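You operate a simulated robot arm through the tools that you are given. There is no shell and no other tool. Be economical: measure what you need, move in short steps, check, and stop when the job is done.

You run a simulated robot arm. Do the job below in one go: nothing can be reset, and whatever is moved stays where it is left.

Task
Make up the cruet: stopper in the green bottle, each bottle in its ring of the stand.
Fine: the made-up stand goes upright on the table's sell tray; set the glass down softly. Set down upright: cruet stand.

It is judged by the outcome, as a careful person would: the job done as asked, and still so three seconds after it is handed in. It fails if anything else is knocked over, pushed out of place, dropped, spilled or broken. Lids that push on must go on centred and level and be pressed home; caps that screw on are set level and turned clockwise until they are tight.

Robot
A 5-joint arm with a two-finger parallel gripper, fixed in place. Base frame: the origin is at the foot of the arm, x ahead of it, y to its left, z up; the work surface is at about z = 4. Lengths are in mm, angles in degrees, forces in N, time in s.
With the tool pointing down near the work surface it reaches from about 260 to 600 mm from the base axis. Its first joint turns from -66.0 to 66.0 degrees. The tool tilts only in the upright plane through the base axis and itself; it spins freely about its own axis. Payload 1.57 kg.
The tool frame sits at the grasp point between the pads (the TCP): z along the fingers, y along the line on which they close. The tips reach 30 mm beyond it. Largest opening 80 mm; finger width 17, thickness 12; the body of the gripper, 40 by 82 mm, starts 80 mm behind the TCP.
Orientation is told as [roll, pitch, yaw] about the base's x, y, z axes, in that order, counted from this pose: with the fingers straight down and closing along the base's y, the tool's x points along the base's -x, its y along +y and its z along -z.

Tools
- The arm moves only by the tool apply_moves. Its argument "commands" is one flat list of numbers, 6 for each row, row after row: the shift along the tool's x, y, z in mm, then the turn, a rotation vector about the tool's x, y, z in degrees. In form: [x, y, z, ax, ay, az, x, y, z, ax, ay, az, ...]. A call has 1 to 10 rows; each row shifts and turns the commanded pose from where the row before left it, along the tool's axes as they then stand. "hand" is the closure, from 0 (fully open) to 1 (shut), set as the call begins (left out, the last holds). A row lasts 0.2 s, in which the tool goes at most 50 mm and 8.6 degrees; a call with a longer step from one row to the next is refused whole, and so is a gripper value outside its range. Where a pose cannot be reached the arm comes as near as it can. A force on the tool above 40 N (or 10 N above the force at the start of the call, whichever is more), or a blocked arm, ends the call early, and 0.2 s more pass. Each finger travels about 153 mm/s and halts on what it meets, pressing with about 34 N; the grip force reading is that of the motor and also rises with nothing between the fingers. The clock runs only during rows and for 0.2 s after the last one: add rows that do not move to give the fingers time. The reply holds the time, the measured pose of the TCP, the force on the tool along the base axes, the opening and the grip force, in the units named above and with some noise, with the torque about the TCP (base axes, N m) and any sound that the robot's microphone picked up, and new pictures: "views" is both (left out), scene, wrist or none.
- Cameras (640 x 400 px; columns grow to the right, rows downward): "scene" is fixed at [23.9, 380.6, 542.5]; the picture's right is [-0.88, -0.47, 0.00], its down [-0.18, 0.34, -0.92] and it looks along [0.43, -0.82, -0.38] (base axes); focal length 320 px, centre (320, 200). "wrist" rides on the gripper at [72, -7, -122] in the tool frame; the picture's right is [0.09, 1.00, 0.00], its down [-0.84, 0.08, -0.54] and it looks along [-0.54, 0.05, 0.84] (tool axes); focal length 238 px, centre (320, 200). There is no depth. A picture from a camera that has moved, and an enlarged one, comes with that camera's place and axes in the base frame and with its lens.
- close_up(camera, box): a new picture of the part [left, top, right, bottom] of that camera's present view, enlarged. The clock stands still meanwhile.
- sign_off(): hands the job in; it is judged then, once.

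Go step by step. Nothing tells you positions but the pictures and the camera data: compare them with the known pose of the tool, close in by small moves and look again before you grip or let go. The budget is 120 turns and 200 pictures, counting those below and the enlarged ones. Unless the task says otherwise, let go and move clear before handing in, and close with one line.

The tools are called after "Emit:" by a JSON object that holds its "method" and its "body". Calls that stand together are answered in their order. apply_moves: Moves the arm, as the interface text tells. Its arguments: {"type":"object","properties":{"commands":{"type":"array","items":{"type":"number"}},"hand":{"type":"number"},"views":{"type":"string","enum":["both","scene","wrist","none"]}},"required":["commands"]} The other tools are called the same way: close_up (camera, box) takes an enlarged picture of a part of a camera's view; sign_off () hands the job in.

At the start:

```text
time: 0.0
eef_pos: [378.1, -144.1, 376.4]
tool_rot: [-0.1, -0.1, 0.0]
contact_force: [0.2, 0.4, 0.4]
wrist_torque: [0.02, -0.01, 0.02]
grip_width: 80.0
grasp_force: 0.1
```

scene: 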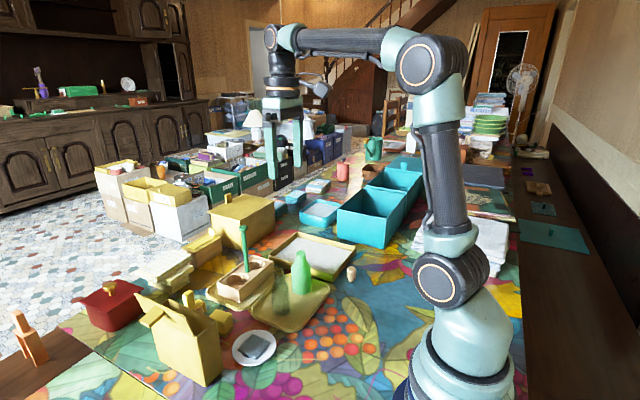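
wrist: 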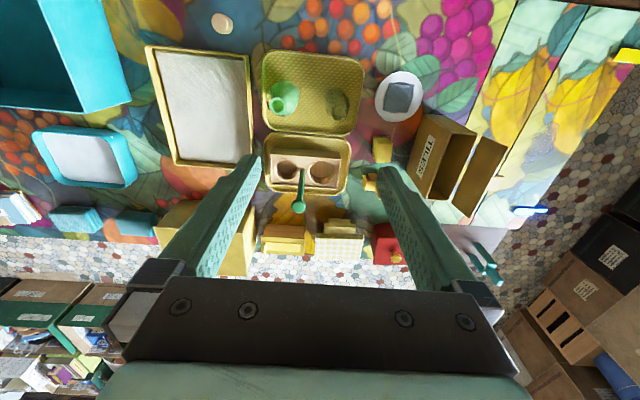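

I see a stand with two rings and a green post, a green bottle, perhaps an olive bottle on an olive tray, and a cork near the table edge. I'll enlarge both views.

Emit:
{"method": "close_up", "body": {"camera": "scene", "box": [190, 210, 370, 340]}}

Emit:
{"method": "close_up", "body": {"camera": "wrist", "box": [140, 0, 440, 220]}}

Emit:
{"method": "close_up", "body": {"camera": "scene", "box": [0, 220, 320, 400]}}

```text
3.08 times, centred on (280, 275) of scene
camera zoom: at [23.9, 380.6, 542.5], right [-0.88, -0.47, 0.0], down [-0.18, 0.34, -0.92], along [0.43, -0.82, -0.38], focal length 984 px, centre (443, -31)
```

zoom: 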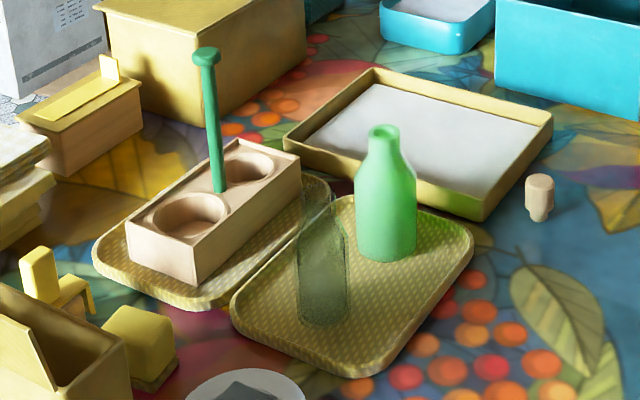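

```text
1.82 times, centred on (290, 110) of wrist
camera zoom: at [306.7, -151.9, 499.2], right [-0.09, 1.0, 0.0], down [0.84, 0.08, 0.54], along [0.54, 0.05, -0.84], focal length 433 px, centre (374, 364)
```

zoom: 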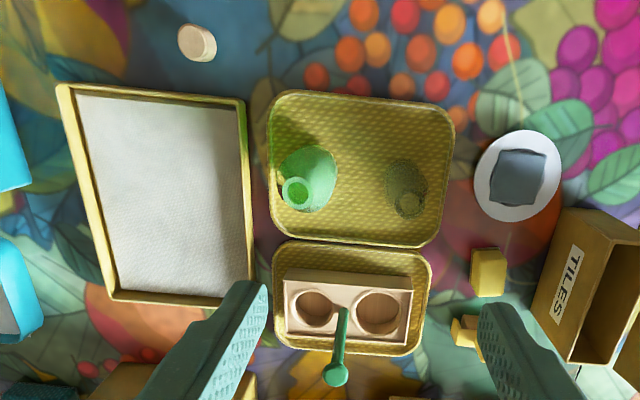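

```text
2.00 times, centred on (160, 310) of scene
camera zoom: at [23.9, 380.6, 542.5], right [-0.88, -0.47, 0.0], down [-0.18, 0.34, -0.92], along [0.43, -0.82, -0.38], focal length 639 px, centre (640, -20)
```

zoom: 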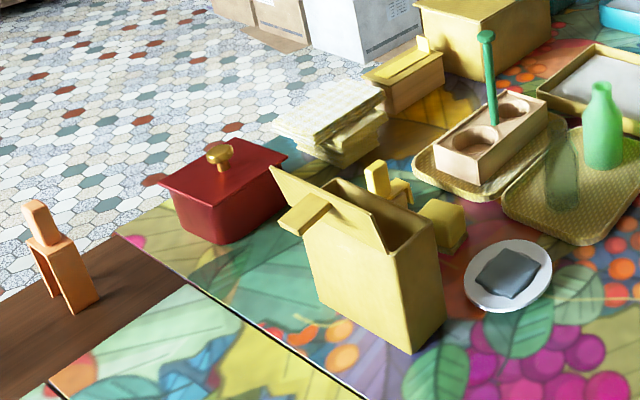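

Stopper is near (290,-309), green bottle near (382,-205), clear bottle near (387,-118), stand near (475,-160) with a post top at z≈178. Next I check which tray is the sell tray, and the ring and bottle sizes.

Emit:
{"method": "close_up", "body": {"camera": "wrist", "box": [0, 20, 260, 240]}}

Emit:
{"method": "close_up", "body": {"camera": "wrist", "box": [255, 40, 375, 220]}}

Emit:
{"method": "close_up", "body": {"camera": "scene", "box": [260, 130, 500, 290]}}

Emit:
{"method": "close_up", "body": {"camera": "scene", "box": [215, 215, 315, 335]}}

```text
1.82 times, centred on (130, 130) of wrist
camera zoom: at [306.7, -151.9, 499.2], right [-0.09, 1.0, 0.0], down [0.84, 0.08, 0.54], along [0.54, 0.05, -0.84], focal length 433 px, centre (666, 327)
```

zoom: 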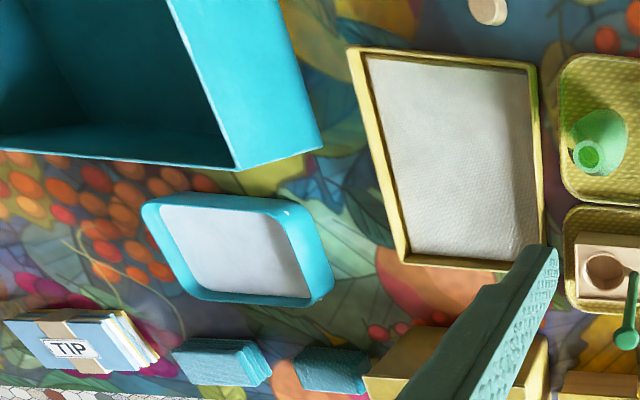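

```text
2.22 times, centred on (315, 130) of wrist
camera zoom: at [306.7, -151.9, 499.2], right [-0.09, 1.0, 0.0], down [0.84, 0.08, 0.54], along [0.54, 0.05, -0.84], focal length 530 px, centre (331, 356)
```

zoom: 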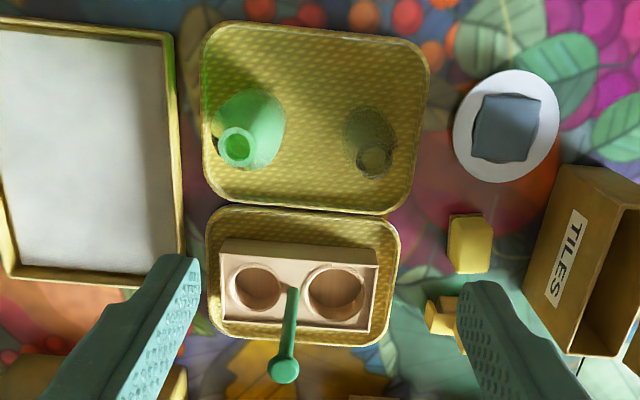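

```text
2.50 times, centred on (380, 210) of scene
camera zoom: at [23.9, 380.6, 542.5], right [-0.88, -0.47, 0.0], down [-0.18, 0.34, -0.92], along [0.43, -0.82, -0.38], focal length 799 px, centre (170, 175)
```

zoom: 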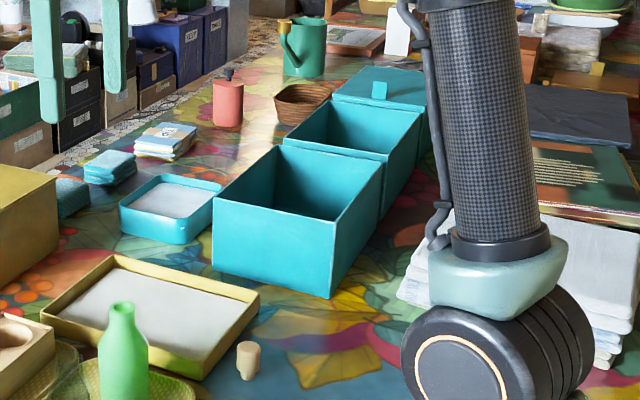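

```text
3.33 times, centred on (265, 275) of scene
camera zoom: at [23.9, 380.6, 542.5], right [-0.88, -0.47, 0.0], down [-0.18, 0.34, -0.92], along [0.43, -0.82, -0.38], focal length 1066 px, centre (503, -50)
```

zoom: 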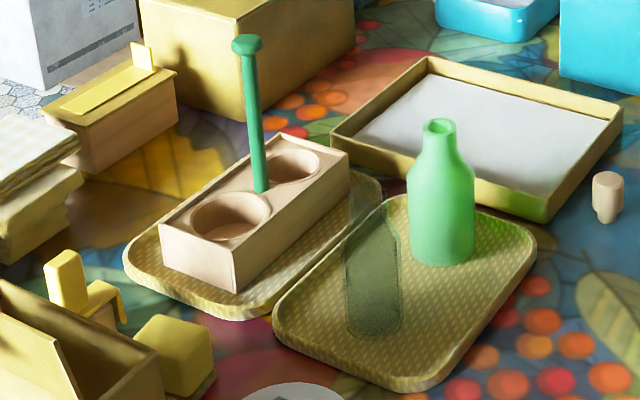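

I take the yellow lined tray, about (427,-370), to be the sell tray. I move above the green bottle for a better look.

Emit:
{"method": "apply_moves", "body": {"commands": [-1, -21, 40, 0, 0, 0, -1, -20, 40, 0, 0, 0, -2, -20, 30, 0, 0, 0, 0, 0, 0, 0, 0, 0], "hand": 0}}

```text
time: 1.0
eef_pos: [380.5, -206.7, 267.5]
tool_rot: [0.0, 0.0, -0.2]
contact_force: [0.4, 0.5, 0.1]
wrist_torque: [-0.01, -0.01, 0.02]
grip_width: 79.9
grasp_force: 0.0
camera wrist: at [309.6, -214.9, 390.7], right [-0.09, 1.0, 0.0], down [0.84, 0.08, 0.54], along [0.54, 0.05, -0.84], focal length 238 px, centre (320, 200)
```

scene: 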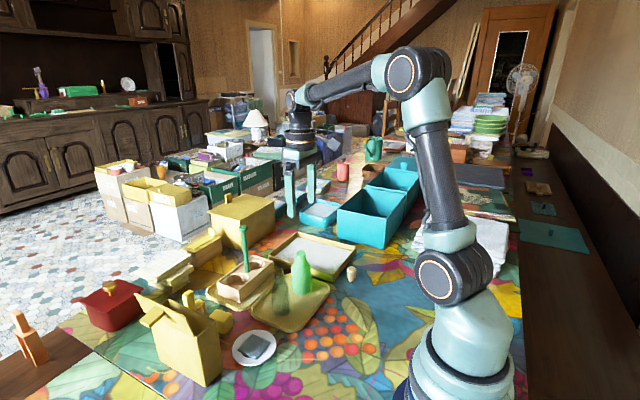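
wrist: 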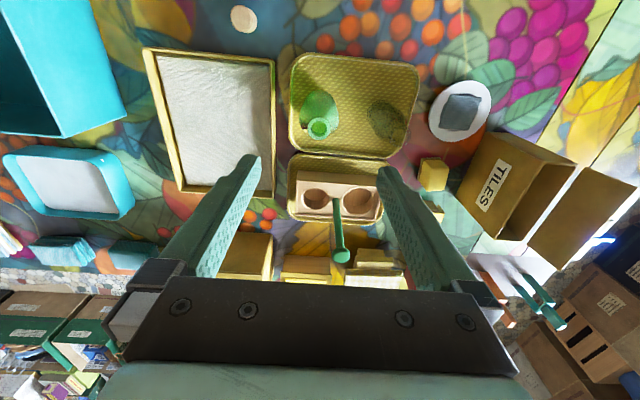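

Emit:
{"method": "close_up", "body": {"camera": "wrist", "box": [270, 40, 430, 160]}}

Emit:
{"method": "close_up", "body": {"camera": "wrist", "box": [280, 150, 400, 270]}}

```text
3.33 times, centred on (350, 100) of wrist
camera zoom: at [309.6, -214.9, 390.7], right [-0.09, 1.0, 0.0], down [0.84, 0.08, 0.54], along [0.54, 0.05, -0.84], focal length 794 px, centre (220, 533)
```

zoom: 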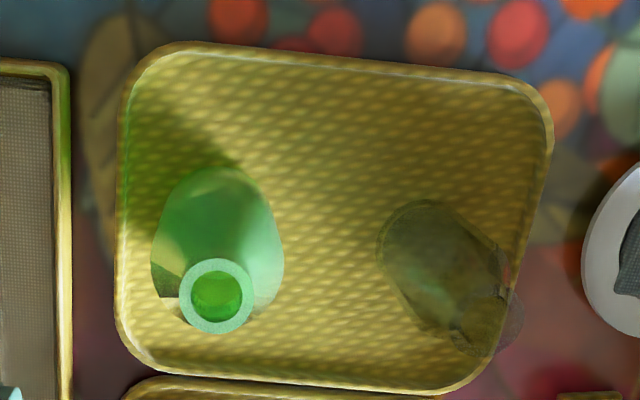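

```text
3.33 times, centred on (340, 210) of wrist
camera zoom: at [309.6, -214.9, 390.7], right [-0.09, 1.0, 0.0], down [0.84, 0.08, 0.54], along [0.54, 0.05, -0.84], focal length 794 px, centre (253, 167)
```

zoom: 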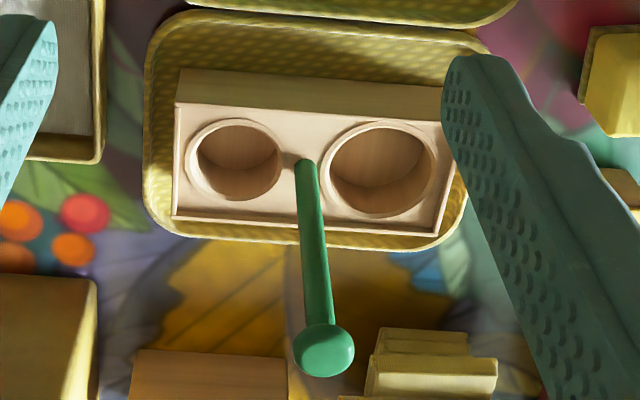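

Green bottle's mouth is about (387,-209,123). The stand's rings are at about (526,-126), larger, and (526,-202), smaller, with the post between them. I'll spin the tool 90° so the fingers close along x, clear of the post.

Emit:
{"method": "apply_moves", "body": {"commands": [0, 0, 0, 0, 0, 8.5, 0, 0, 0, 0, 0, 8.5, 0, 0, 0, 0, 0, 8.5, 0, 0, 0, 0, 0, 8.5, 0, 0, 0, 0, 0, 8.5, 0, 0, 0, 0, 0, 8.5, 0, 0, 0, 0, 0, 8.5, 0, 0, 0, 0, 0, 8.5, 0, 0, 0, 0, 0, 8.5, 0, 0, 0, 0, 0, 8.5], "views": "none"}}

Emit:
{"method": "apply_moves", "body": {"commands": [0, 0, 0, 0, 0, 4.8, 0, 0, 0, 0, 0, 0]}}

```text
time: 3.2
eef_pos: [381.7, -205.0, 265.6]
tool_rot: [-0.1, 0.0, -85.2]
contact_force: [-0.2, 0.2, -0.1]
wrist_torque: [0.0, -0.03, 0.03]
grip_width: 80.0
grasp_force: 0.1
```

```text
time: 3.8
eef_pos: [380.9, -205.0, 265.7]
tool_rot: [0.0, 0.0, -89.9]
contact_force: [0.0, 0.7, 0.6]
wrist_torque: [-0.05, 0.01, 0.0]
grip_width: 80.1
grasp_force: 0.0
camera wrist: at [375.5, -134.7, 389.4], right [1.0, 0.09, 0.0], down [0.08, -0.84, 0.54], along [0.05, -0.54, -0.84], focal length 238 px, centre (320, 200)
```

scene: 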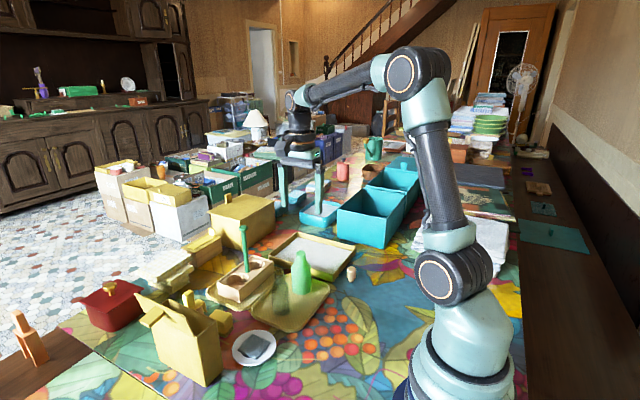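
wrist: 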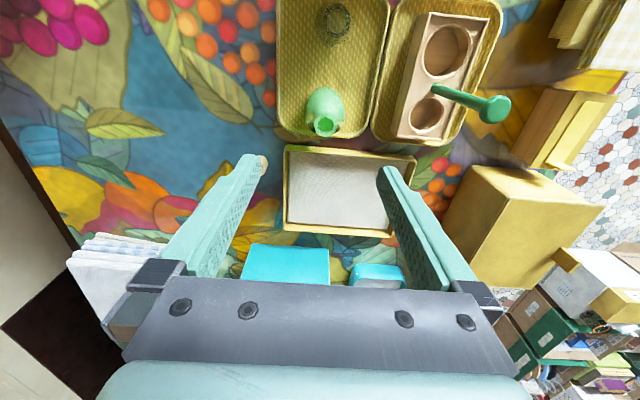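

Emit:
{"method": "close_up", "body": {"camera": "wrist", "box": [270, 0, 510, 150]}}

```text
2.67 times, centred on (390, 75) of wrist
camera zoom: at [375.5, -134.7, 389.4], right [1.0, 0.09, 0.0], down [0.08, -0.84, 0.54], along [0.05, -0.54, -0.84], focal length 636 px, centre (133, 533)
```

zoom: 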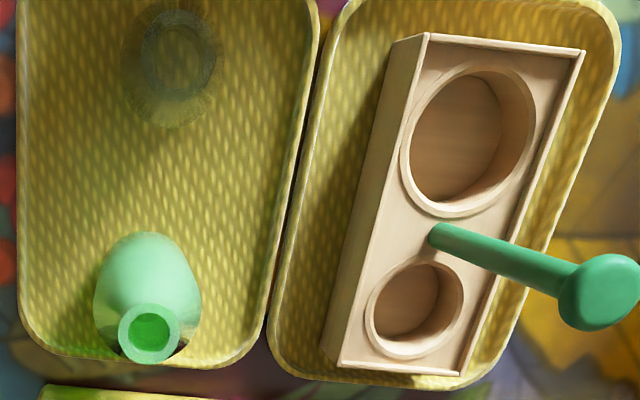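

Emit:
{"method": "apply_moves", "body": {"commands": [-3, 7, 25, 0, 0, 0, 0, 0, 35, 0, 0, 0, 0, 0, 35, 0, 0, 0, 0, 0, 35, 0, 0, 0, 0, 0, 20, 0, 0, 0, 0, 0, 0, 0, 0, 0]}}

Emit:
{"method": "close_up", "body": {"camera": "scene", "box": [210, 180, 370, 320]}}

```text
time: 5.2
eef_pos: [390.1, -209.4, 115.6]
tool_rot: [-0.1, 0.0, -89.9]
contact_force: [0.0, 0.8, 0.0]
wrist_torque: [-0.01, 0.0, -0.03]
grip_width: 80.0
grasp_force: 0.2
camera wrist: at [383.1, -138.1, 239.1], right [1.0, 0.09, 0.0], down [0.08, -0.84, 0.54], along [0.05, -0.54, -0.84], focal length 238 px, centre (320, 200)
```

scene: 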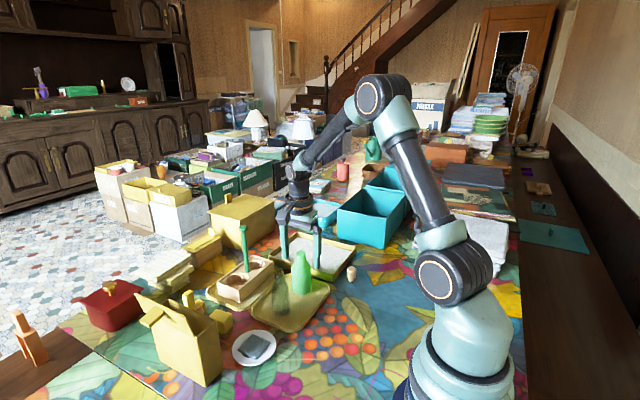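
wrist: 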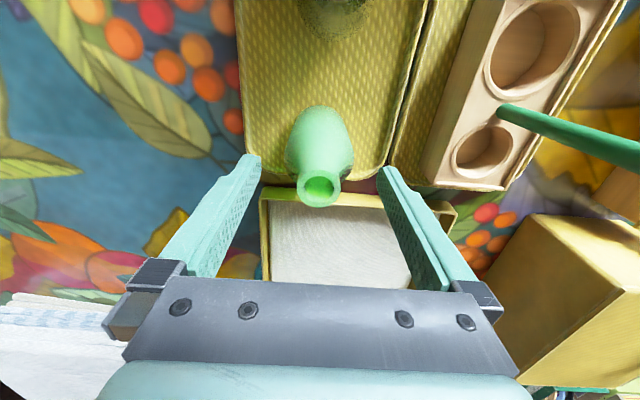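

```text
2.86 times, centred on (290, 250) of scene
camera zoom: at [23.9, 380.6, 542.5], right [-0.88, -0.47, 0.0], down [-0.18, 0.34, -0.92], along [0.43, -0.82, -0.38], focal length 913 px, centre (406, 57)
```

zoom: 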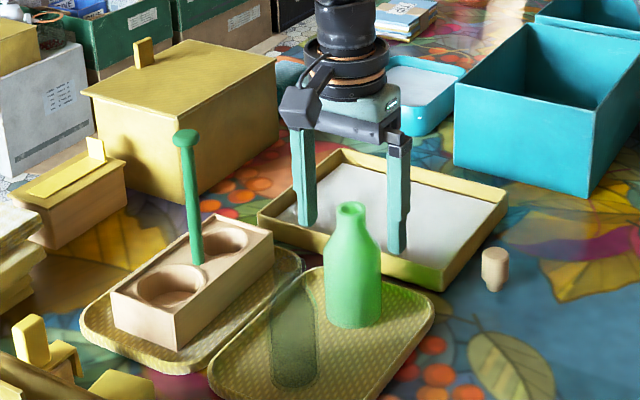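

Emit:
{"method": "apply_moves", "body": {"commands": [0.5, -1, 20, 0, 0, 0, 0, 0, 19, 0, 0, 0, 0, 0, 0, 0, 0, 0]}}

Emit:
{"method": "close_up", "body": {"camera": "scene", "box": [250, 190, 370, 310]}}

```text
time: 6.0
eef_pos: [387.9, -208.8, 75.7]
tool_rot: [0.0, -0.1, -89.8]
contact_force: [-1.0, -0.6, 0.1]
wrist_torque: [0.0, 0.02, 0.04]
grip_width: 79.9
grasp_force: 0.0
camera wrist: at [381.8, -136.8, 199.3], right [1.0, 0.09, 0.0], down [0.08, -0.84, 0.54], along [0.05, -0.54, -0.84], focal length 238 px, centre (320, 200)
```

scene: 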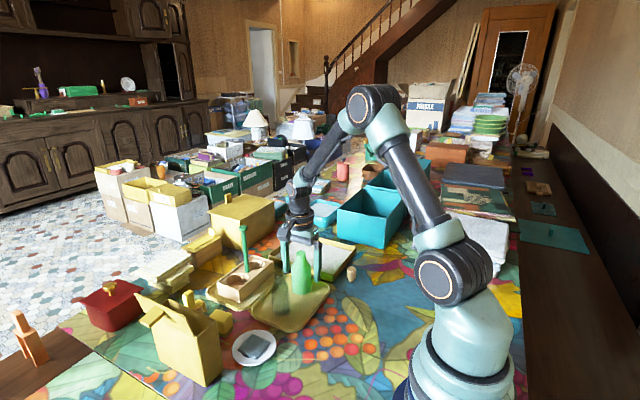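
wrist: 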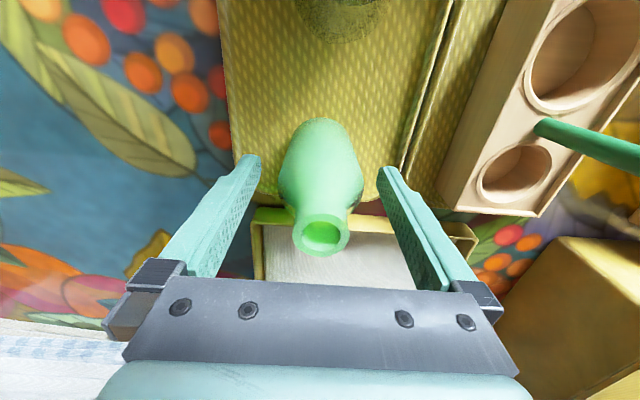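

```text
3.33 times, centred on (310, 250) of scene
camera zoom: at [23.9, 380.6, 542.5], right [-0.88, -0.47, 0.0], down [-0.18, 0.34, -0.92], along [0.43, -0.82, -0.38], focal length 1066 px, centre (353, 33)
```

zoom: 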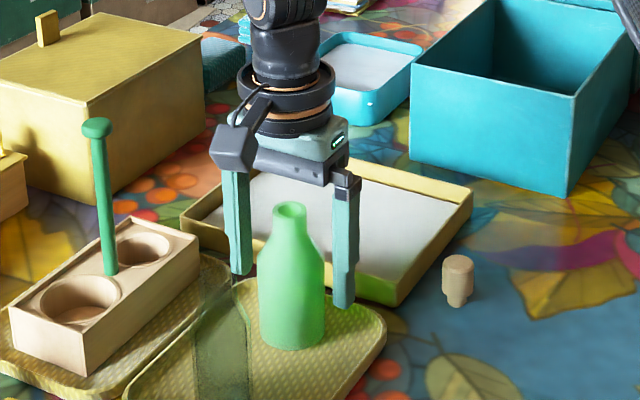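

Fingers straddle the body as planned; closing on it.

Emit:
{"method": "apply_moves", "body": {"commands": [0, 0, 0, 0, 0, 0, 0, 0, 0, 0, 0, 0, 0, 0, 0, 0, 0, 0], "hand": 0.45, "views": "wrist"}}

```text
time: 6.8
eef_pos: [388.6, -208.6, 75.9]
tool_rot: [0.1, -0.1, -89.8]
contact_force: [0.1, -0.4, 0.4]
wrist_torque: [-0.02, -0.09, 0.02]
grip_width: 50.6
grasp_force: 33.9
camera wrist: at [381.7, -136.9, 199.5], right [1.0, 0.09, 0.0], down [0.08, -0.84, 0.54], along [0.05, -0.54, -0.84], focal length 238 px, centre (320, 200)
```

wrist: 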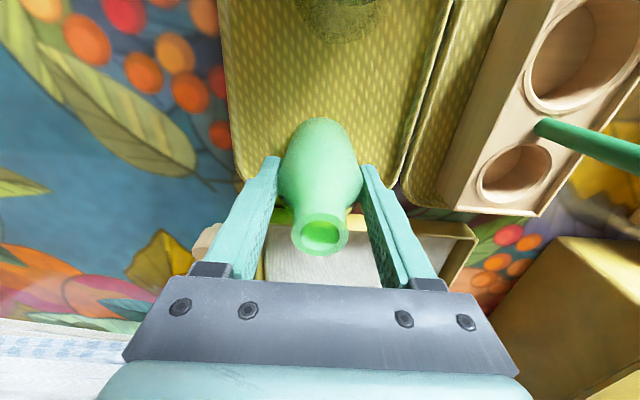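

Emit:
{"method": "apply_moves", "body": {"commands": [0, 0, -8, 0, 0, 0, 0, 0, -20, 0, 0, 0, 0, 0, -30, 0, 0, 0, 0, 0, -32, 0, 0, 0, 15, 25, 0, 0, 0, 0, 25, 25, 0, 0, 0, 0, 25, 20, 0, 0, 0, 0, 18, 5, 0, 0, 0, 0, 0, 0, 0, 0, 0, 0]}}

Emit:
{"method": "close_up", "body": {"camera": "wrist", "box": [260, 100, 500, 250]}}

Emit:
{"method": "close_up", "body": {"camera": "scene", "box": [200, 170, 340, 330]}}

```text
time: 8.8
eef_pos: [461.7, -123.0, 166.5]
tool_rot: [0.0, 0.0, -89.8]
contact_force: [0.2, -0.1, -0.3]
wrist_torque: [0.01, 0.03, 0.02]
grip_width: 50.7
grasp_force: 33.9
camera wrist: at [456.5, -53.1, 289.6], right [1.0, 0.09, 0.0], down [0.08, -0.84, 0.54], along [0.05, -0.54, -0.84], focal length 238 px, centre (320, 200)
```

scene: 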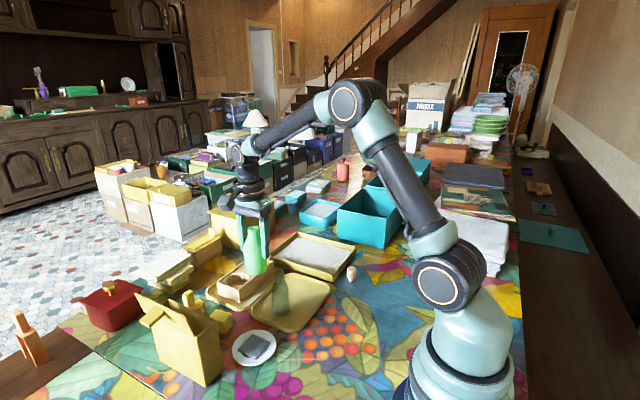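
wrist: 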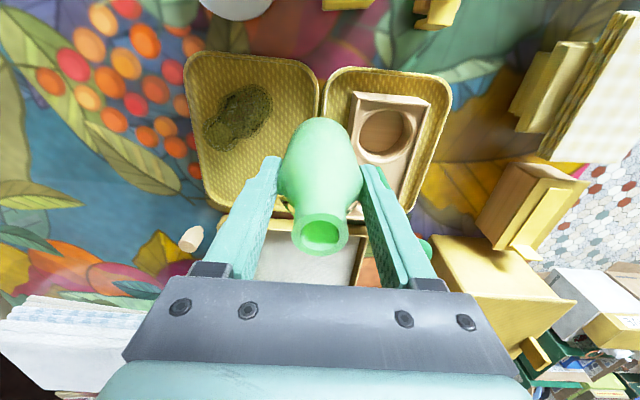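

```text
2.67 times, centred on (380, 175) of wrist
camera zoom: at [456.5, -53.1, 289.6], right [1.0, 0.09, 0.0], down [0.08, -0.84, 0.54], along [0.05, -0.54, -0.84], focal length 636 px, centre (160, 267)
```

zoom: 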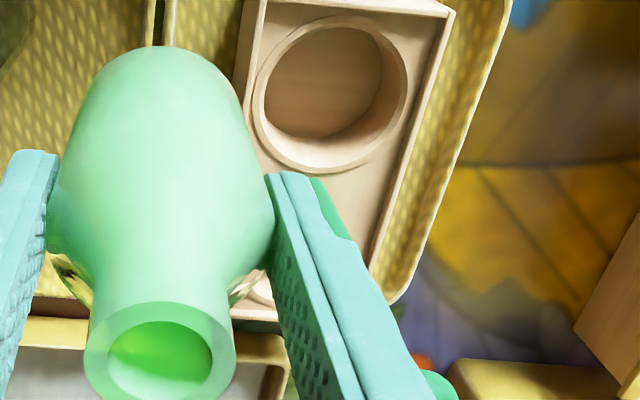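

```text
2.50 times, centred on (270, 250) of scene
camera zoom: at [23.9, 380.6, 542.5], right [-0.88, -0.47, 0.0], down [-0.18, 0.34, -0.92], along [0.43, -0.82, -0.38], focal length 799 px, centre (445, 75)
```

zoom: 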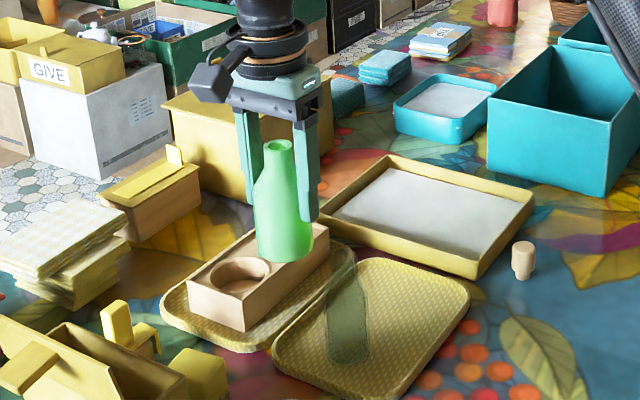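

Ring centre estimate is (531,-126), top z≈38. I'll hover over it with the bottle bottom about 20 mm above.

Emit:
{"method": "apply_moves", "body": {"commands": [-1, 22, 0, 0, 0, 0, -1, 25, 0, 0, 0, 0, -1, 21, 0, 0, 0, 0, 0, 0, -18, 0, 0, 0, 0, 0, 0, 0, 0, 0], "views": "none"}}

```text
time: 10.0
eef_pos: [531.5, -127.5, 184.1]
tool_rot: [0.0, 0.1, -89.8]
contact_force: [0.5, 0.3, -0.9]
wrist_torque: [-0.02, -0.02, 0.04]
grip_width: 50.8
grasp_force: 34.1
```

Emit:
{"method": "apply_moves", "body": {"commands": [0, 0, 25, 0, 0, 0, 0, 0, 25, 0, 0, 0, 0, 0, 4, 0, 0, 0, 0, 0, 0, 0, 0, 0]}}

Emit:
{"method": "close_up", "body": {"camera": "wrist", "box": [220, 60, 420, 260]}}

Emit:
{"method": "close_up", "body": {"camera": "scene", "box": [190, 190, 310, 310]}}

```text
time: 11.0
eef_pos: [531.6, -128.2, 130.2]
tool_rot: [0.0, 0.0, -89.8]
contact_force: [-0.5, -0.5, -0.4]
wrist_torque: [0.0, -0.02, -0.04]
grip_width: 50.9
grasp_force: 34.0
camera wrist: at [525.9, -56.7, 253.6], right [1.0, 0.09, 0.0], down [0.08, -0.84, 0.54], along [0.05, -0.54, -0.84], focal length 238 px, centre (320, 200)
```

scene: 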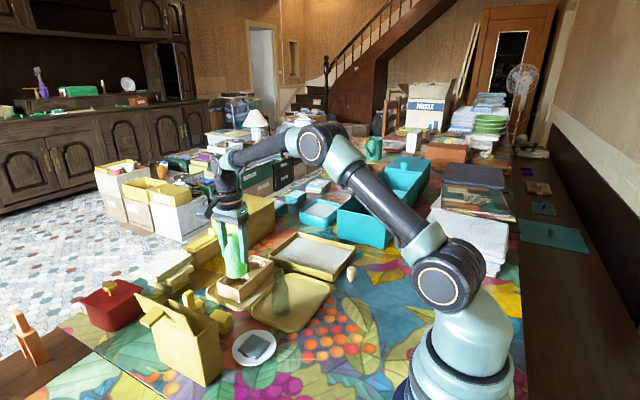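
wrist: 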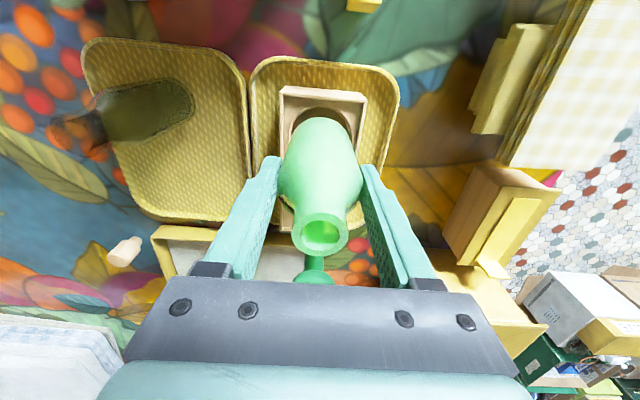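

```text
2.00 times, centred on (320, 160) of wrist
camera zoom: at [525.9, -56.7, 253.6], right [1.0, 0.09, 0.0], down [0.08, -0.84, 0.54], along [0.05, -0.54, -0.84], focal length 477 px, centre (320, 280)
```

zoom: 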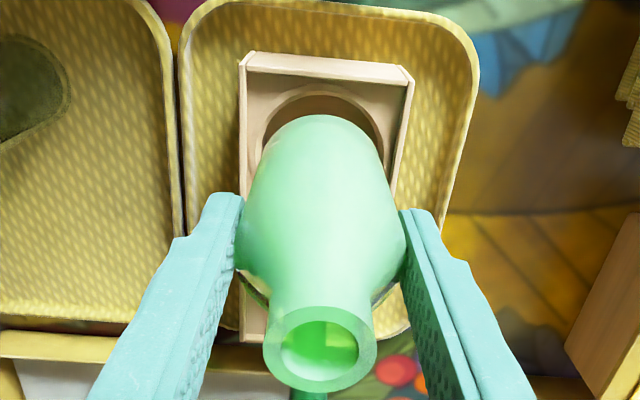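

```text
3.33 times, centred on (250, 250) of scene
camera zoom: at [23.9, 380.6, 542.5], right [-0.88, -0.47, 0.0], down [-0.18, 0.34, -0.92], along [0.43, -0.82, -0.38], focal length 1066 px, centre (553, 33)
```

zoom: 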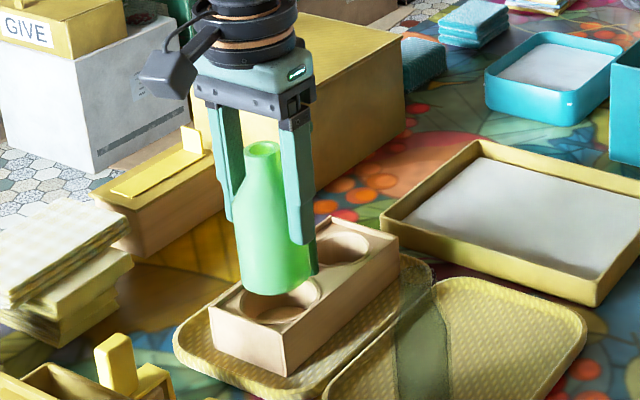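

Emit:
{"method": "close_up", "body": {"camera": "wrist", "box": [275, 75, 375, 145]}}

```text
5.71 times, centred on (325, 110) of wrist
camera zoom: at [525.9, -56.7, 253.6], right [1.0, 0.09, 0.0], down [0.08, -0.84, 0.54], along [0.05, -0.54, -0.84], focal length 1362 px, centre (291, 714)
```

zoom: 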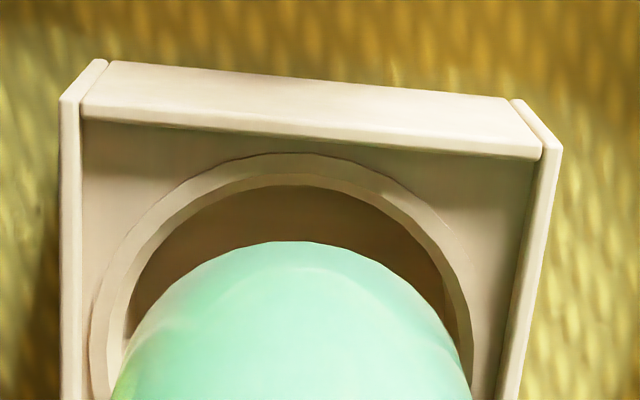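

Bottle appears about 1.7 mm too far in x and 1.6 mm short in y. I correct that and come down to just above the rim.

Emit:
{"method": "apply_moves", "body": {"commands": [1.6, -1.7, 0, 0, 0, 0, 0, 0, 14, 0, 0, 0, 0, 0, 0, 0, 0, 0], "views": "none"}}

Emit:
{"method": "close_up", "body": {"camera": "wrist", "box": [275, 75, 375, 145]}}

Emit:
{"method": "close_up", "body": {"camera": "scene", "box": [205, 250, 275, 310]}}

```text
time: 11.8
eef_pos: [529.5, -124.5, 116.0]
tool_rot: [0.0, 0.0, -89.8]
contact_force: [0.4, -0.2, -0.7]
wrist_torque: [0.0, 0.01, 0.01]
grip_width: 50.9
grasp_force: 33.4
```

```text
5.71 times, centred on (325, 110) of wrist
camera zoom: at [523.3, -54.9, 239.9], right [1.0, 0.09, 0.0], down [0.08, -0.84, 0.54], along [0.05, -0.54, -0.84], focal length 1362 px, centre (291, 714)
```

zoom: 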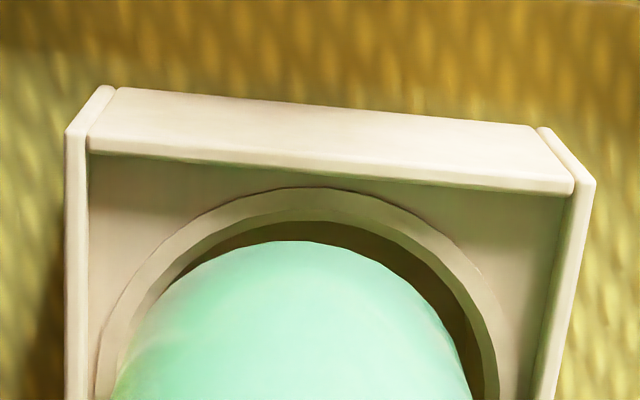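

```text
6.67 times, centred on (240, 280) of scene
camera zoom: at [23.9, 380.6, 542.5], right [-0.88, -0.47, 0.0], down [-0.18, 0.34, -0.92], along [0.43, -0.82, -0.38], focal length 2131 px, centre (853, -333)
```

zoom: 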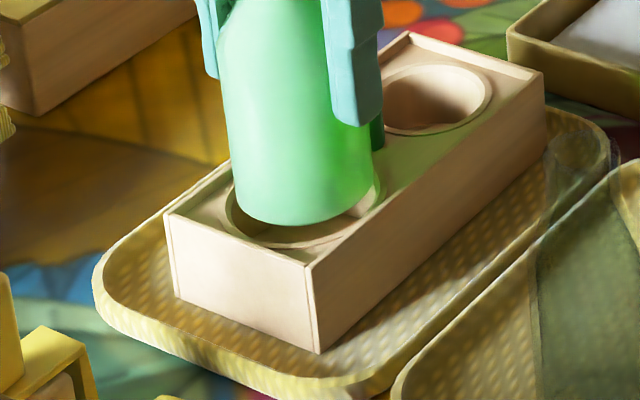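

Emit:
{"method": "apply_moves", "body": {"commands": [0, 0.9, 0, 0, 0, 0, 0, 0, 5, 0, 0, 0, 0, 0, 0, 0, 0, 0], "views": "none"}}

Emit:
{"method": "close_up", "body": {"camera": "wrist", "box": [275, 75, 375, 145]}}

Emit:
{"method": "close_up", "body": {"camera": "scene", "box": [205, 250, 275, 310]}}

```text
time: 12.6
eef_pos: [530.1, -125.8, 112.7]
tool_rot: [0.0, 0.0, -89.8]
contact_force: [0.5, 1.2, -1.1]
wrist_torque: [0.0, 0.02, 0.0]
grip_width: 50.9
grasp_force: 34.5
```

```text
5.71 times, centred on (325, 110) of wrist
camera zoom: at [523.9, -55.1, 234.7], right [1.0, 0.09, 0.0], down [0.08, -0.84, 0.54], along [0.05, -0.54, -0.84], focal length 1362 px, centre (291, 714)
```

zoom: 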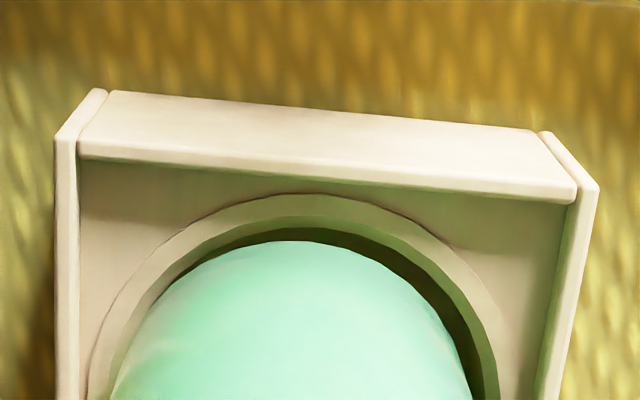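

```text
6.67 times, centred on (240, 280) of scene
camera zoom: at [23.9, 380.6, 542.5], right [-0.88, -0.47, 0.0], down [-0.18, 0.34, -0.92], along [0.43, -0.82, -0.38], focal length 2131 px, centre (853, -333)
```

zoom: 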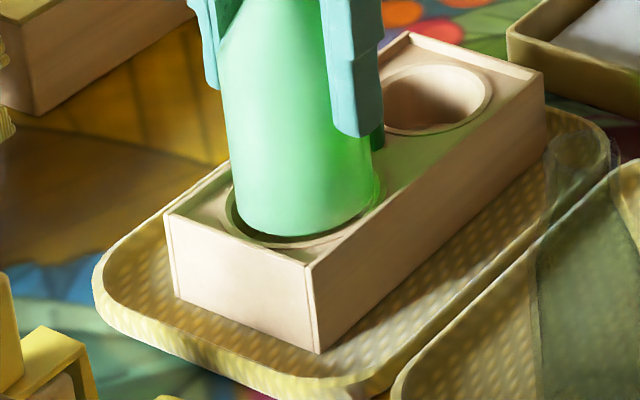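

Emit:
{"method": "apply_moves", "body": {"commands": [0, 0.7, 0, 0, 0, 0, 0, 0, 4, 0, 0, 0, 0, 0, 0, 0, 0, 0], "views": "none"}}

Emit:
{"method": "close_up", "body": {"camera": "wrist", "box": [275, 75, 375, 145]}}

Emit:
{"method": "close_up", "body": {"camera": "scene", "box": [205, 250, 275, 310]}}

```text
time: 13.4
eef_pos: [530.4, -126.8, 107.0]
tool_rot: [-0.1, 0.0, -89.8]
contact_force: [0.0, 0.2, -1.0]
wrist_torque: [-0.03, 0.03, 0.0]
grip_width: 50.9
grasp_force: 34.5
```

```text
5.71 times, centred on (325, 110) of wrist
camera zoom: at [524.3, -55.3, 231.3], right [1.0, 0.09, 0.0], down [0.08, -0.84, 0.54], along [0.05, -0.54, -0.84], focal length 1362 px, centre (291, 714)
```

zoom: 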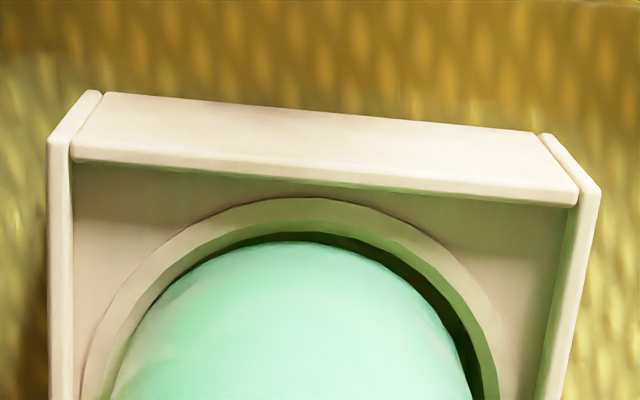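

```text
6.67 times, centred on (240, 280) of scene
camera zoom: at [23.9, 380.6, 542.5], right [-0.88, -0.47, 0.0], down [-0.18, 0.34, -0.92], along [0.43, -0.82, -0.38], focal length 2131 px, centre (853, -333)
```

zoom: 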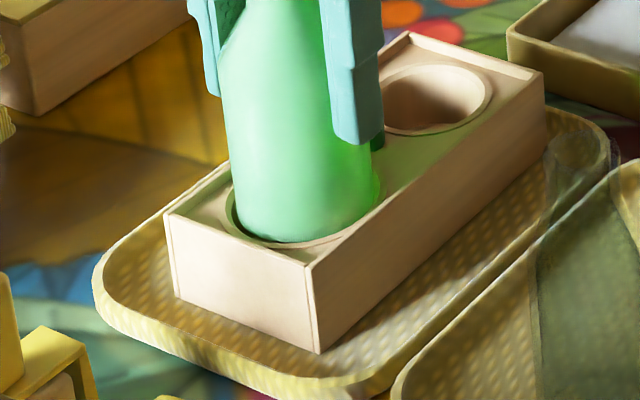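

Emit:
{"method": "close_up", "body": {"camera": "wrist", "box": [280, 100, 320, 160]}}

Emit:
{"method": "close_up", "body": {"camera": "wrist", "box": [325, 100, 365, 160]}}

```text
6.67 times, centred on (300, 130) of wrist
camera zoom: at [524.3, -55.3, 231.3], right [1.0, 0.09, 0.0], down [0.08, -0.84, 0.54], along [0.05, -0.54, -0.84], focal length 1589 px, centre (453, 667)
```

zoom: 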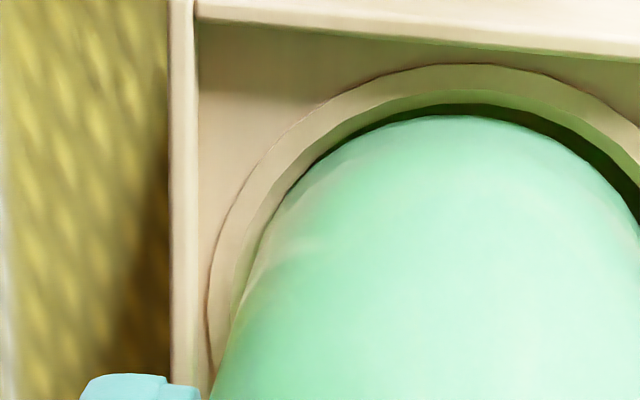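

```text
6.67 times, centred on (345, 130) of wrist
camera zoom: at [524.3, -55.3, 231.3], right [1.0, 0.09, 0.0], down [0.08, -0.84, 0.54], along [0.05, -0.54, -0.84], focal length 1589 px, centre (153, 667)
```

zoom: 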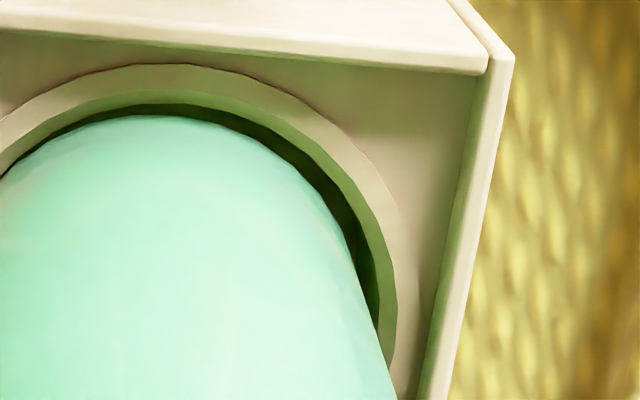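

Emit:
{"method": "apply_moves", "body": {"commands": [0.6, 1.2, 0, 0, 0, 0, 0, 0, 2, 0, 0, 0, 0, 0, 0, 0, 0, 0], "views": "none"}}

Emit:
{"method": "close_up", "body": {"camera": "wrist", "box": [275, 90, 375, 160]}}

Emit:
{"method": "close_up", "body": {"camera": "scene", "box": [220, 260, 255, 290]}}

```text
time: 14.2
eef_pos: [530.9, -125.3, 106.3]
tool_rot: [0.0, 0.0, -89.8]
contact_force: [0.3, -0.3, -0.8]
wrist_torque: [0.0, 0.02, -0.02]
grip_width: 50.9
grasp_force: 34.7
```

```text
5.71 times, centred on (325, 125) of wrist
camera zoom: at [525.1, -54.4, 229.1], right [1.0, 0.09, 0.0], down [0.08, -0.84, 0.54], along [0.05, -0.54, -0.84], focal length 1362 px, centre (291, 629)
```

zoom: 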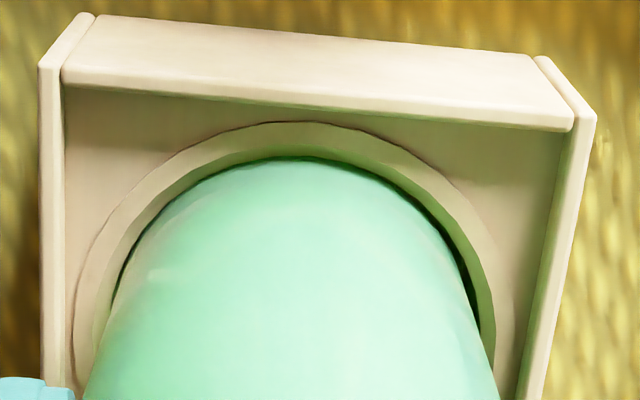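

```text
13.33 times, centred on (238, 275) of scene
camera zoom: at [23.9, 380.6, 542.5], right [-0.88, -0.47, 0.0], down [-0.18, 0.34, -0.92], along [0.43, -0.82, -0.38], focal length 4263 px, centre (1420, -800)
```

zoom: 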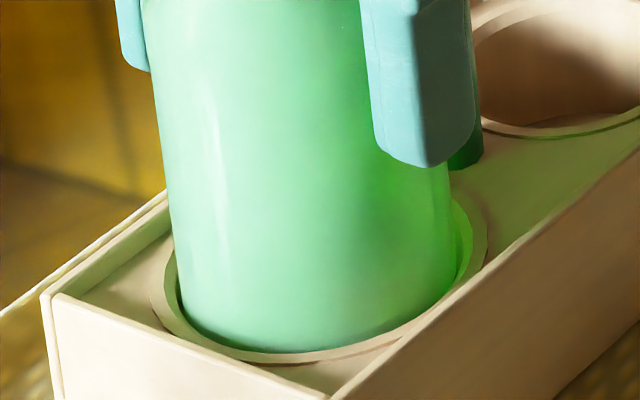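

Emit:
{"method": "apply_moves", "body": {"commands": [-0.5, 0.6, 0, 0, 0, 0, 0, 0, 3, 0, 0, 0, 0, 0, 0, 0, 0, 0], "views": "none"}}

Emit:
{"method": "close_up", "body": {"camera": "wrist", "box": [275, 90, 375, 160]}}

Emit:
{"method": "close_up", "body": {"camera": "scene", "box": [220, 260, 255, 290]}}

```text
time: 15.0
eef_pos: [532.3, -125.3, 101.6]
tool_rot: [0.0, -0.1, -89.8]
contact_force: [0.2, 0.7, -1.3]
wrist_torque: [0.02, 0.04, -0.02]
grip_width: 50.9
grasp_force: 34.2
```

```text
5.71 times, centred on (325, 125) of wrist
camera zoom: at [526.1, -55.0, 225.8], right [1.0, 0.09, 0.0], down [0.08, -0.84, 0.54], along [0.05, -0.54, -0.84], focal length 1362 px, centre (291, 629)
```

zoom: 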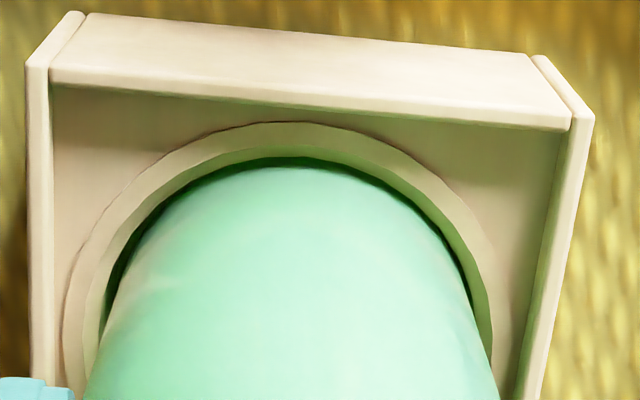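

```text
13.33 times, centred on (238, 275) of scene
camera zoom: at [23.9, 380.6, 542.5], right [-0.88, -0.47, 0.0], down [-0.18, 0.34, -0.92], along [0.43, -0.82, -0.38], focal length 4263 px, centre (1420, -800)
```

zoom: 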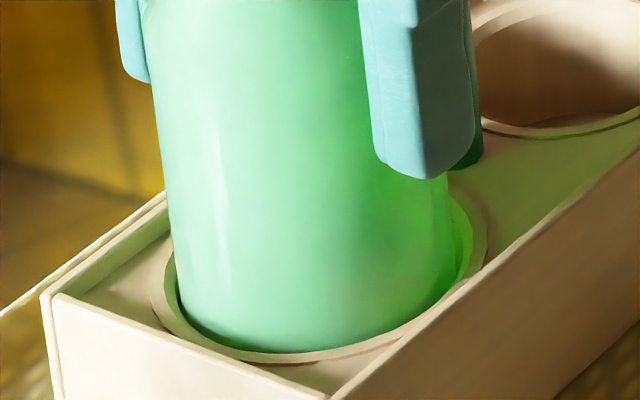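

The bottle is inside the rim with gaps on every side. I lower it gently until contact.

Emit:
{"method": "apply_moves", "body": {"commands": [0, 0, 3, 0, 0, 0, 0, 0, 3, 0, 0, 0, 0, 0, 0, 0, 0, 0], "views": "none"}}

Emit:
{"method": "apply_moves", "body": {"commands": [0, 0, 2, 0, 0, 0, 0, 0, 2, 0, 0, 0, 0, 0, 0, 0, 0, 0], "views": "none"}}

```text
time: 15.8
eef_pos: [532.4, -125.8, 95.1]
tool_rot: [0.0, -0.1, -89.8]
contact_force: [0.4, -0.8, -0.7]
wrist_torque: [0.0, -0.01, 0.0]
grip_width: 50.9
grasp_force: 34.6
```

```text
time: 16.6
eef_pos: [533.3, -125.6, 94.1]
tool_rot: [0.2, -0.1, -89.8]
contact_force: [-3.3, 4.1, 15.1]
wrist_torque: [-0.95, -0.27, -0.14]
grip_width: 50.8
grasp_force: 34.3
```

Emit:
{"method": "close_up", "body": {"camera": "wrist", "box": [275, 90, 375, 160]}}

Emit:
{"method": "close_up", "body": {"camera": "scene", "box": [200, 220, 275, 300]}}

```text
5.71 times, centred on (325, 125) of wrist
camera zoom: at [526.5, -54.9, 217.4], right [1.0, 0.09, 0.0], down [0.08, -0.84, 0.54], along [0.05, -0.54, -0.84], focal length 1362 px, centre (291, 629)
```

zoom: 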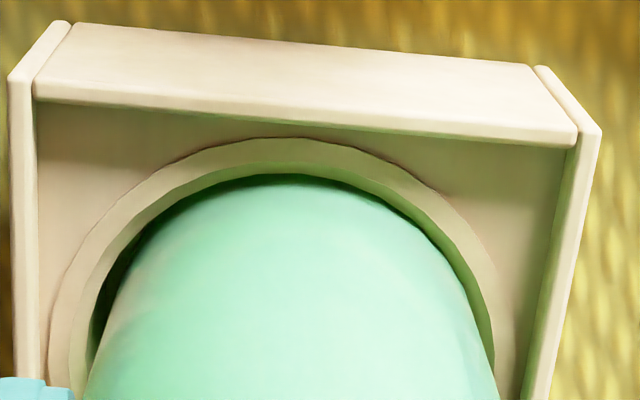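

```text
5.00 times, centred on (238, 260) of scene
camera zoom: at [23.8, 380.6, 542.5], right [-0.88, -0.47, 0.0], down [-0.18, 0.34, -0.92], along [0.43, -0.82, -0.38], focal length 1598 px, centre (732, -100)
```

zoom: 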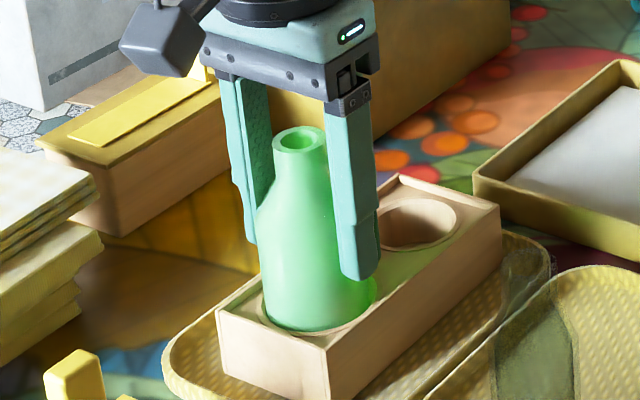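

The torque suggests the gripper body is touching the post's knob rather than the bottle reaching the ring floor. I back up 3 mm and look.

Emit:
{"method": "apply_moves", "body": {"commands": [0, -0.5, -4, 0, 0, 0, 0, 0, 0, 0, 0, 0], "views": "wrist"}}

Emit:
{"method": "close_up", "body": {"camera": "scene", "box": [190, 185, 290, 275]}}

```text
time: 17.2
eef_pos: [531.1, -125.7, 95.8]
tool_rot: [-0.1, 0.0, -89.9]
contact_force: [-0.7, 0.0, -1.8]
wrist_torque: [0.01, 0.01, -0.04]
grip_width: 51.1
grasp_force: 34.2
camera wrist: at [525.2, -54.9, 219.6], right [1.0, 0.09, 0.0], down [0.08, -0.84, 0.54], along [0.05, -0.54, -0.84], focal length 238 px, centre (320, 200)
```

wrist: 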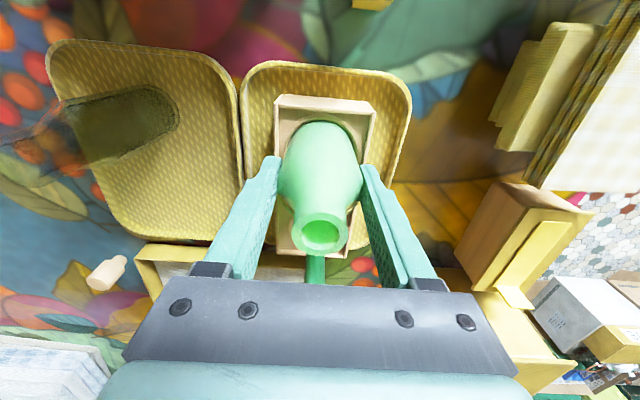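

```text
4.44 times, centred on (240, 230) of scene
camera zoom: at [23.9, 380.6, 542.5], right [-0.88, -0.47, 0.0], down [-0.18, 0.34, -0.92], along [0.43, -0.82, -0.38], focal length 1421 px, centre (676, 67)
```

zoom: 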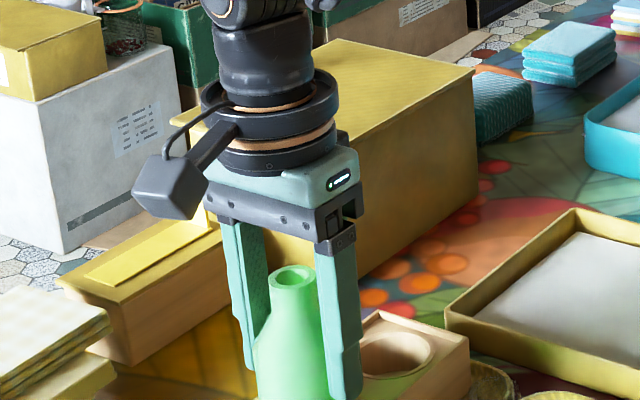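

I'll take the bottle back to its tray spot, regrip it by the neck so the gripper stays above the knob, and return.

Emit:
{"method": "apply_moves", "body": {"commands": [0, 0, -20, 0, 0, 0, 0, 0, -30, 0, 0, 0, 0, 0, -22, 0, 0, 0, 0, -35, 0, 0, 0, 0, 0, -35, 0, 0, 0, 0, -25, -25, 0, 0, 0, 0, -30, -25, 0, 0, 0, 0, -28, -23, 0, 0, 0, 0, 0, 0, 0, 0, 0, 0], "views": "none"}}

Emit:
{"method": "apply_moves", "body": {"commands": [0, 0, 30, 0, 0, 0, 0, 0, 25, 0, 0, 0, 0, 0, 15, 0, 0, 0, 0, 0, 8, 0, 0, 0, 0, 0, 0, 0, 0, 0]}}

```text
time: 19.2
eef_pos: [386.9, -210.1, 167.7]
tool_rot: [0.0, 0.0, -89.8]
contact_force: [0.2, 1.1, -1.1]
wrist_torque: [-0.01, -0.01, -0.02]
grip_width: 50.5
grasp_force: 33.6
```

```text
time: 20.4
eef_pos: [390.1, -209.7, 90.9]
tool_rot: [0.0, 0.0, -89.7]
contact_force: [-0.3, -0.1, -1.6]
wrist_torque: [0.03, 0.04, -0.03]
grip_width: 50.8
grasp_force: 33.8
camera wrist: at [383.7, -138.9, 214.6], right [1.0, 0.09, 0.0], down [0.08, -0.84, 0.54], along [0.05, -0.54, -0.84], focal length 238 px, centre (320, 200)
```

scene: 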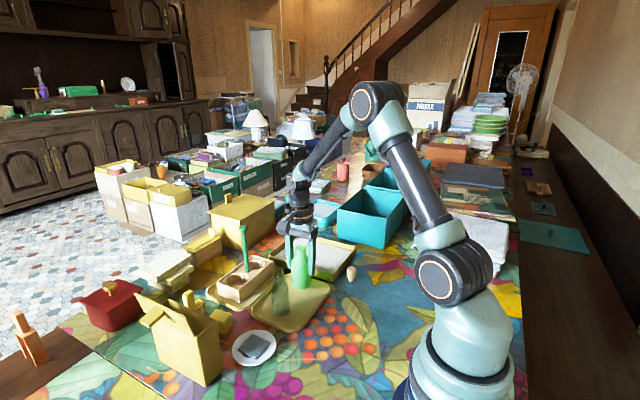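
wrist: 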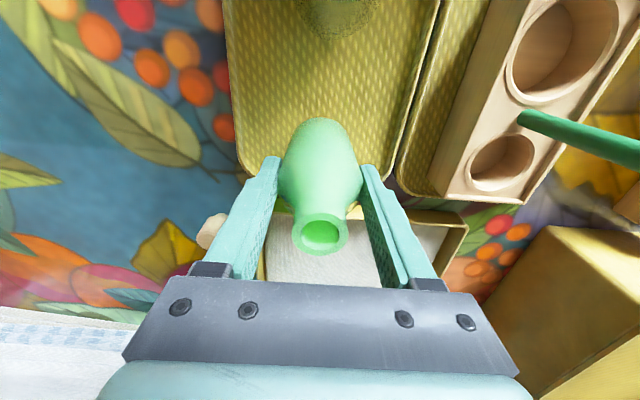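

Emit:
{"method": "apply_moves", "body": {"commands": [0, 0, 6, 0, 0, 0, 0, 0, 5, 0, 0, 0, 0, 0, 2, 0, 0, 0, 0, 0, 0, 0, 0, 0], "views": "none"}}

Emit:
{"method": "apply_moves", "body": {"commands": [0, 0, 1, 0, 0, 0, 0, 0, 0.7, 0, 0, 0, 0, 0, 0, 0, 0, 0], "views": "none"}}

```text
time: 21.4
eef_pos: [390.2, -210.0, 78.4]
tool_rot: [0.0, 0.0, -89.8]
contact_force: [-0.2, -0.6, -2.3]
wrist_torque: [0.02, -0.04, -0.02]
grip_width: 51.0
grasp_force: 34.0
```

```text
time: 22.2
eef_pos: [388.7, -210.5, 76.1]
tool_rot: [0.1, 0.1, -89.8]
contact_force: [-0.8, -0.1, 1.1]
wrist_torque: [-0.02, 0.09, 0.03]
grip_width: 51.2
grasp_force: 34.4
```

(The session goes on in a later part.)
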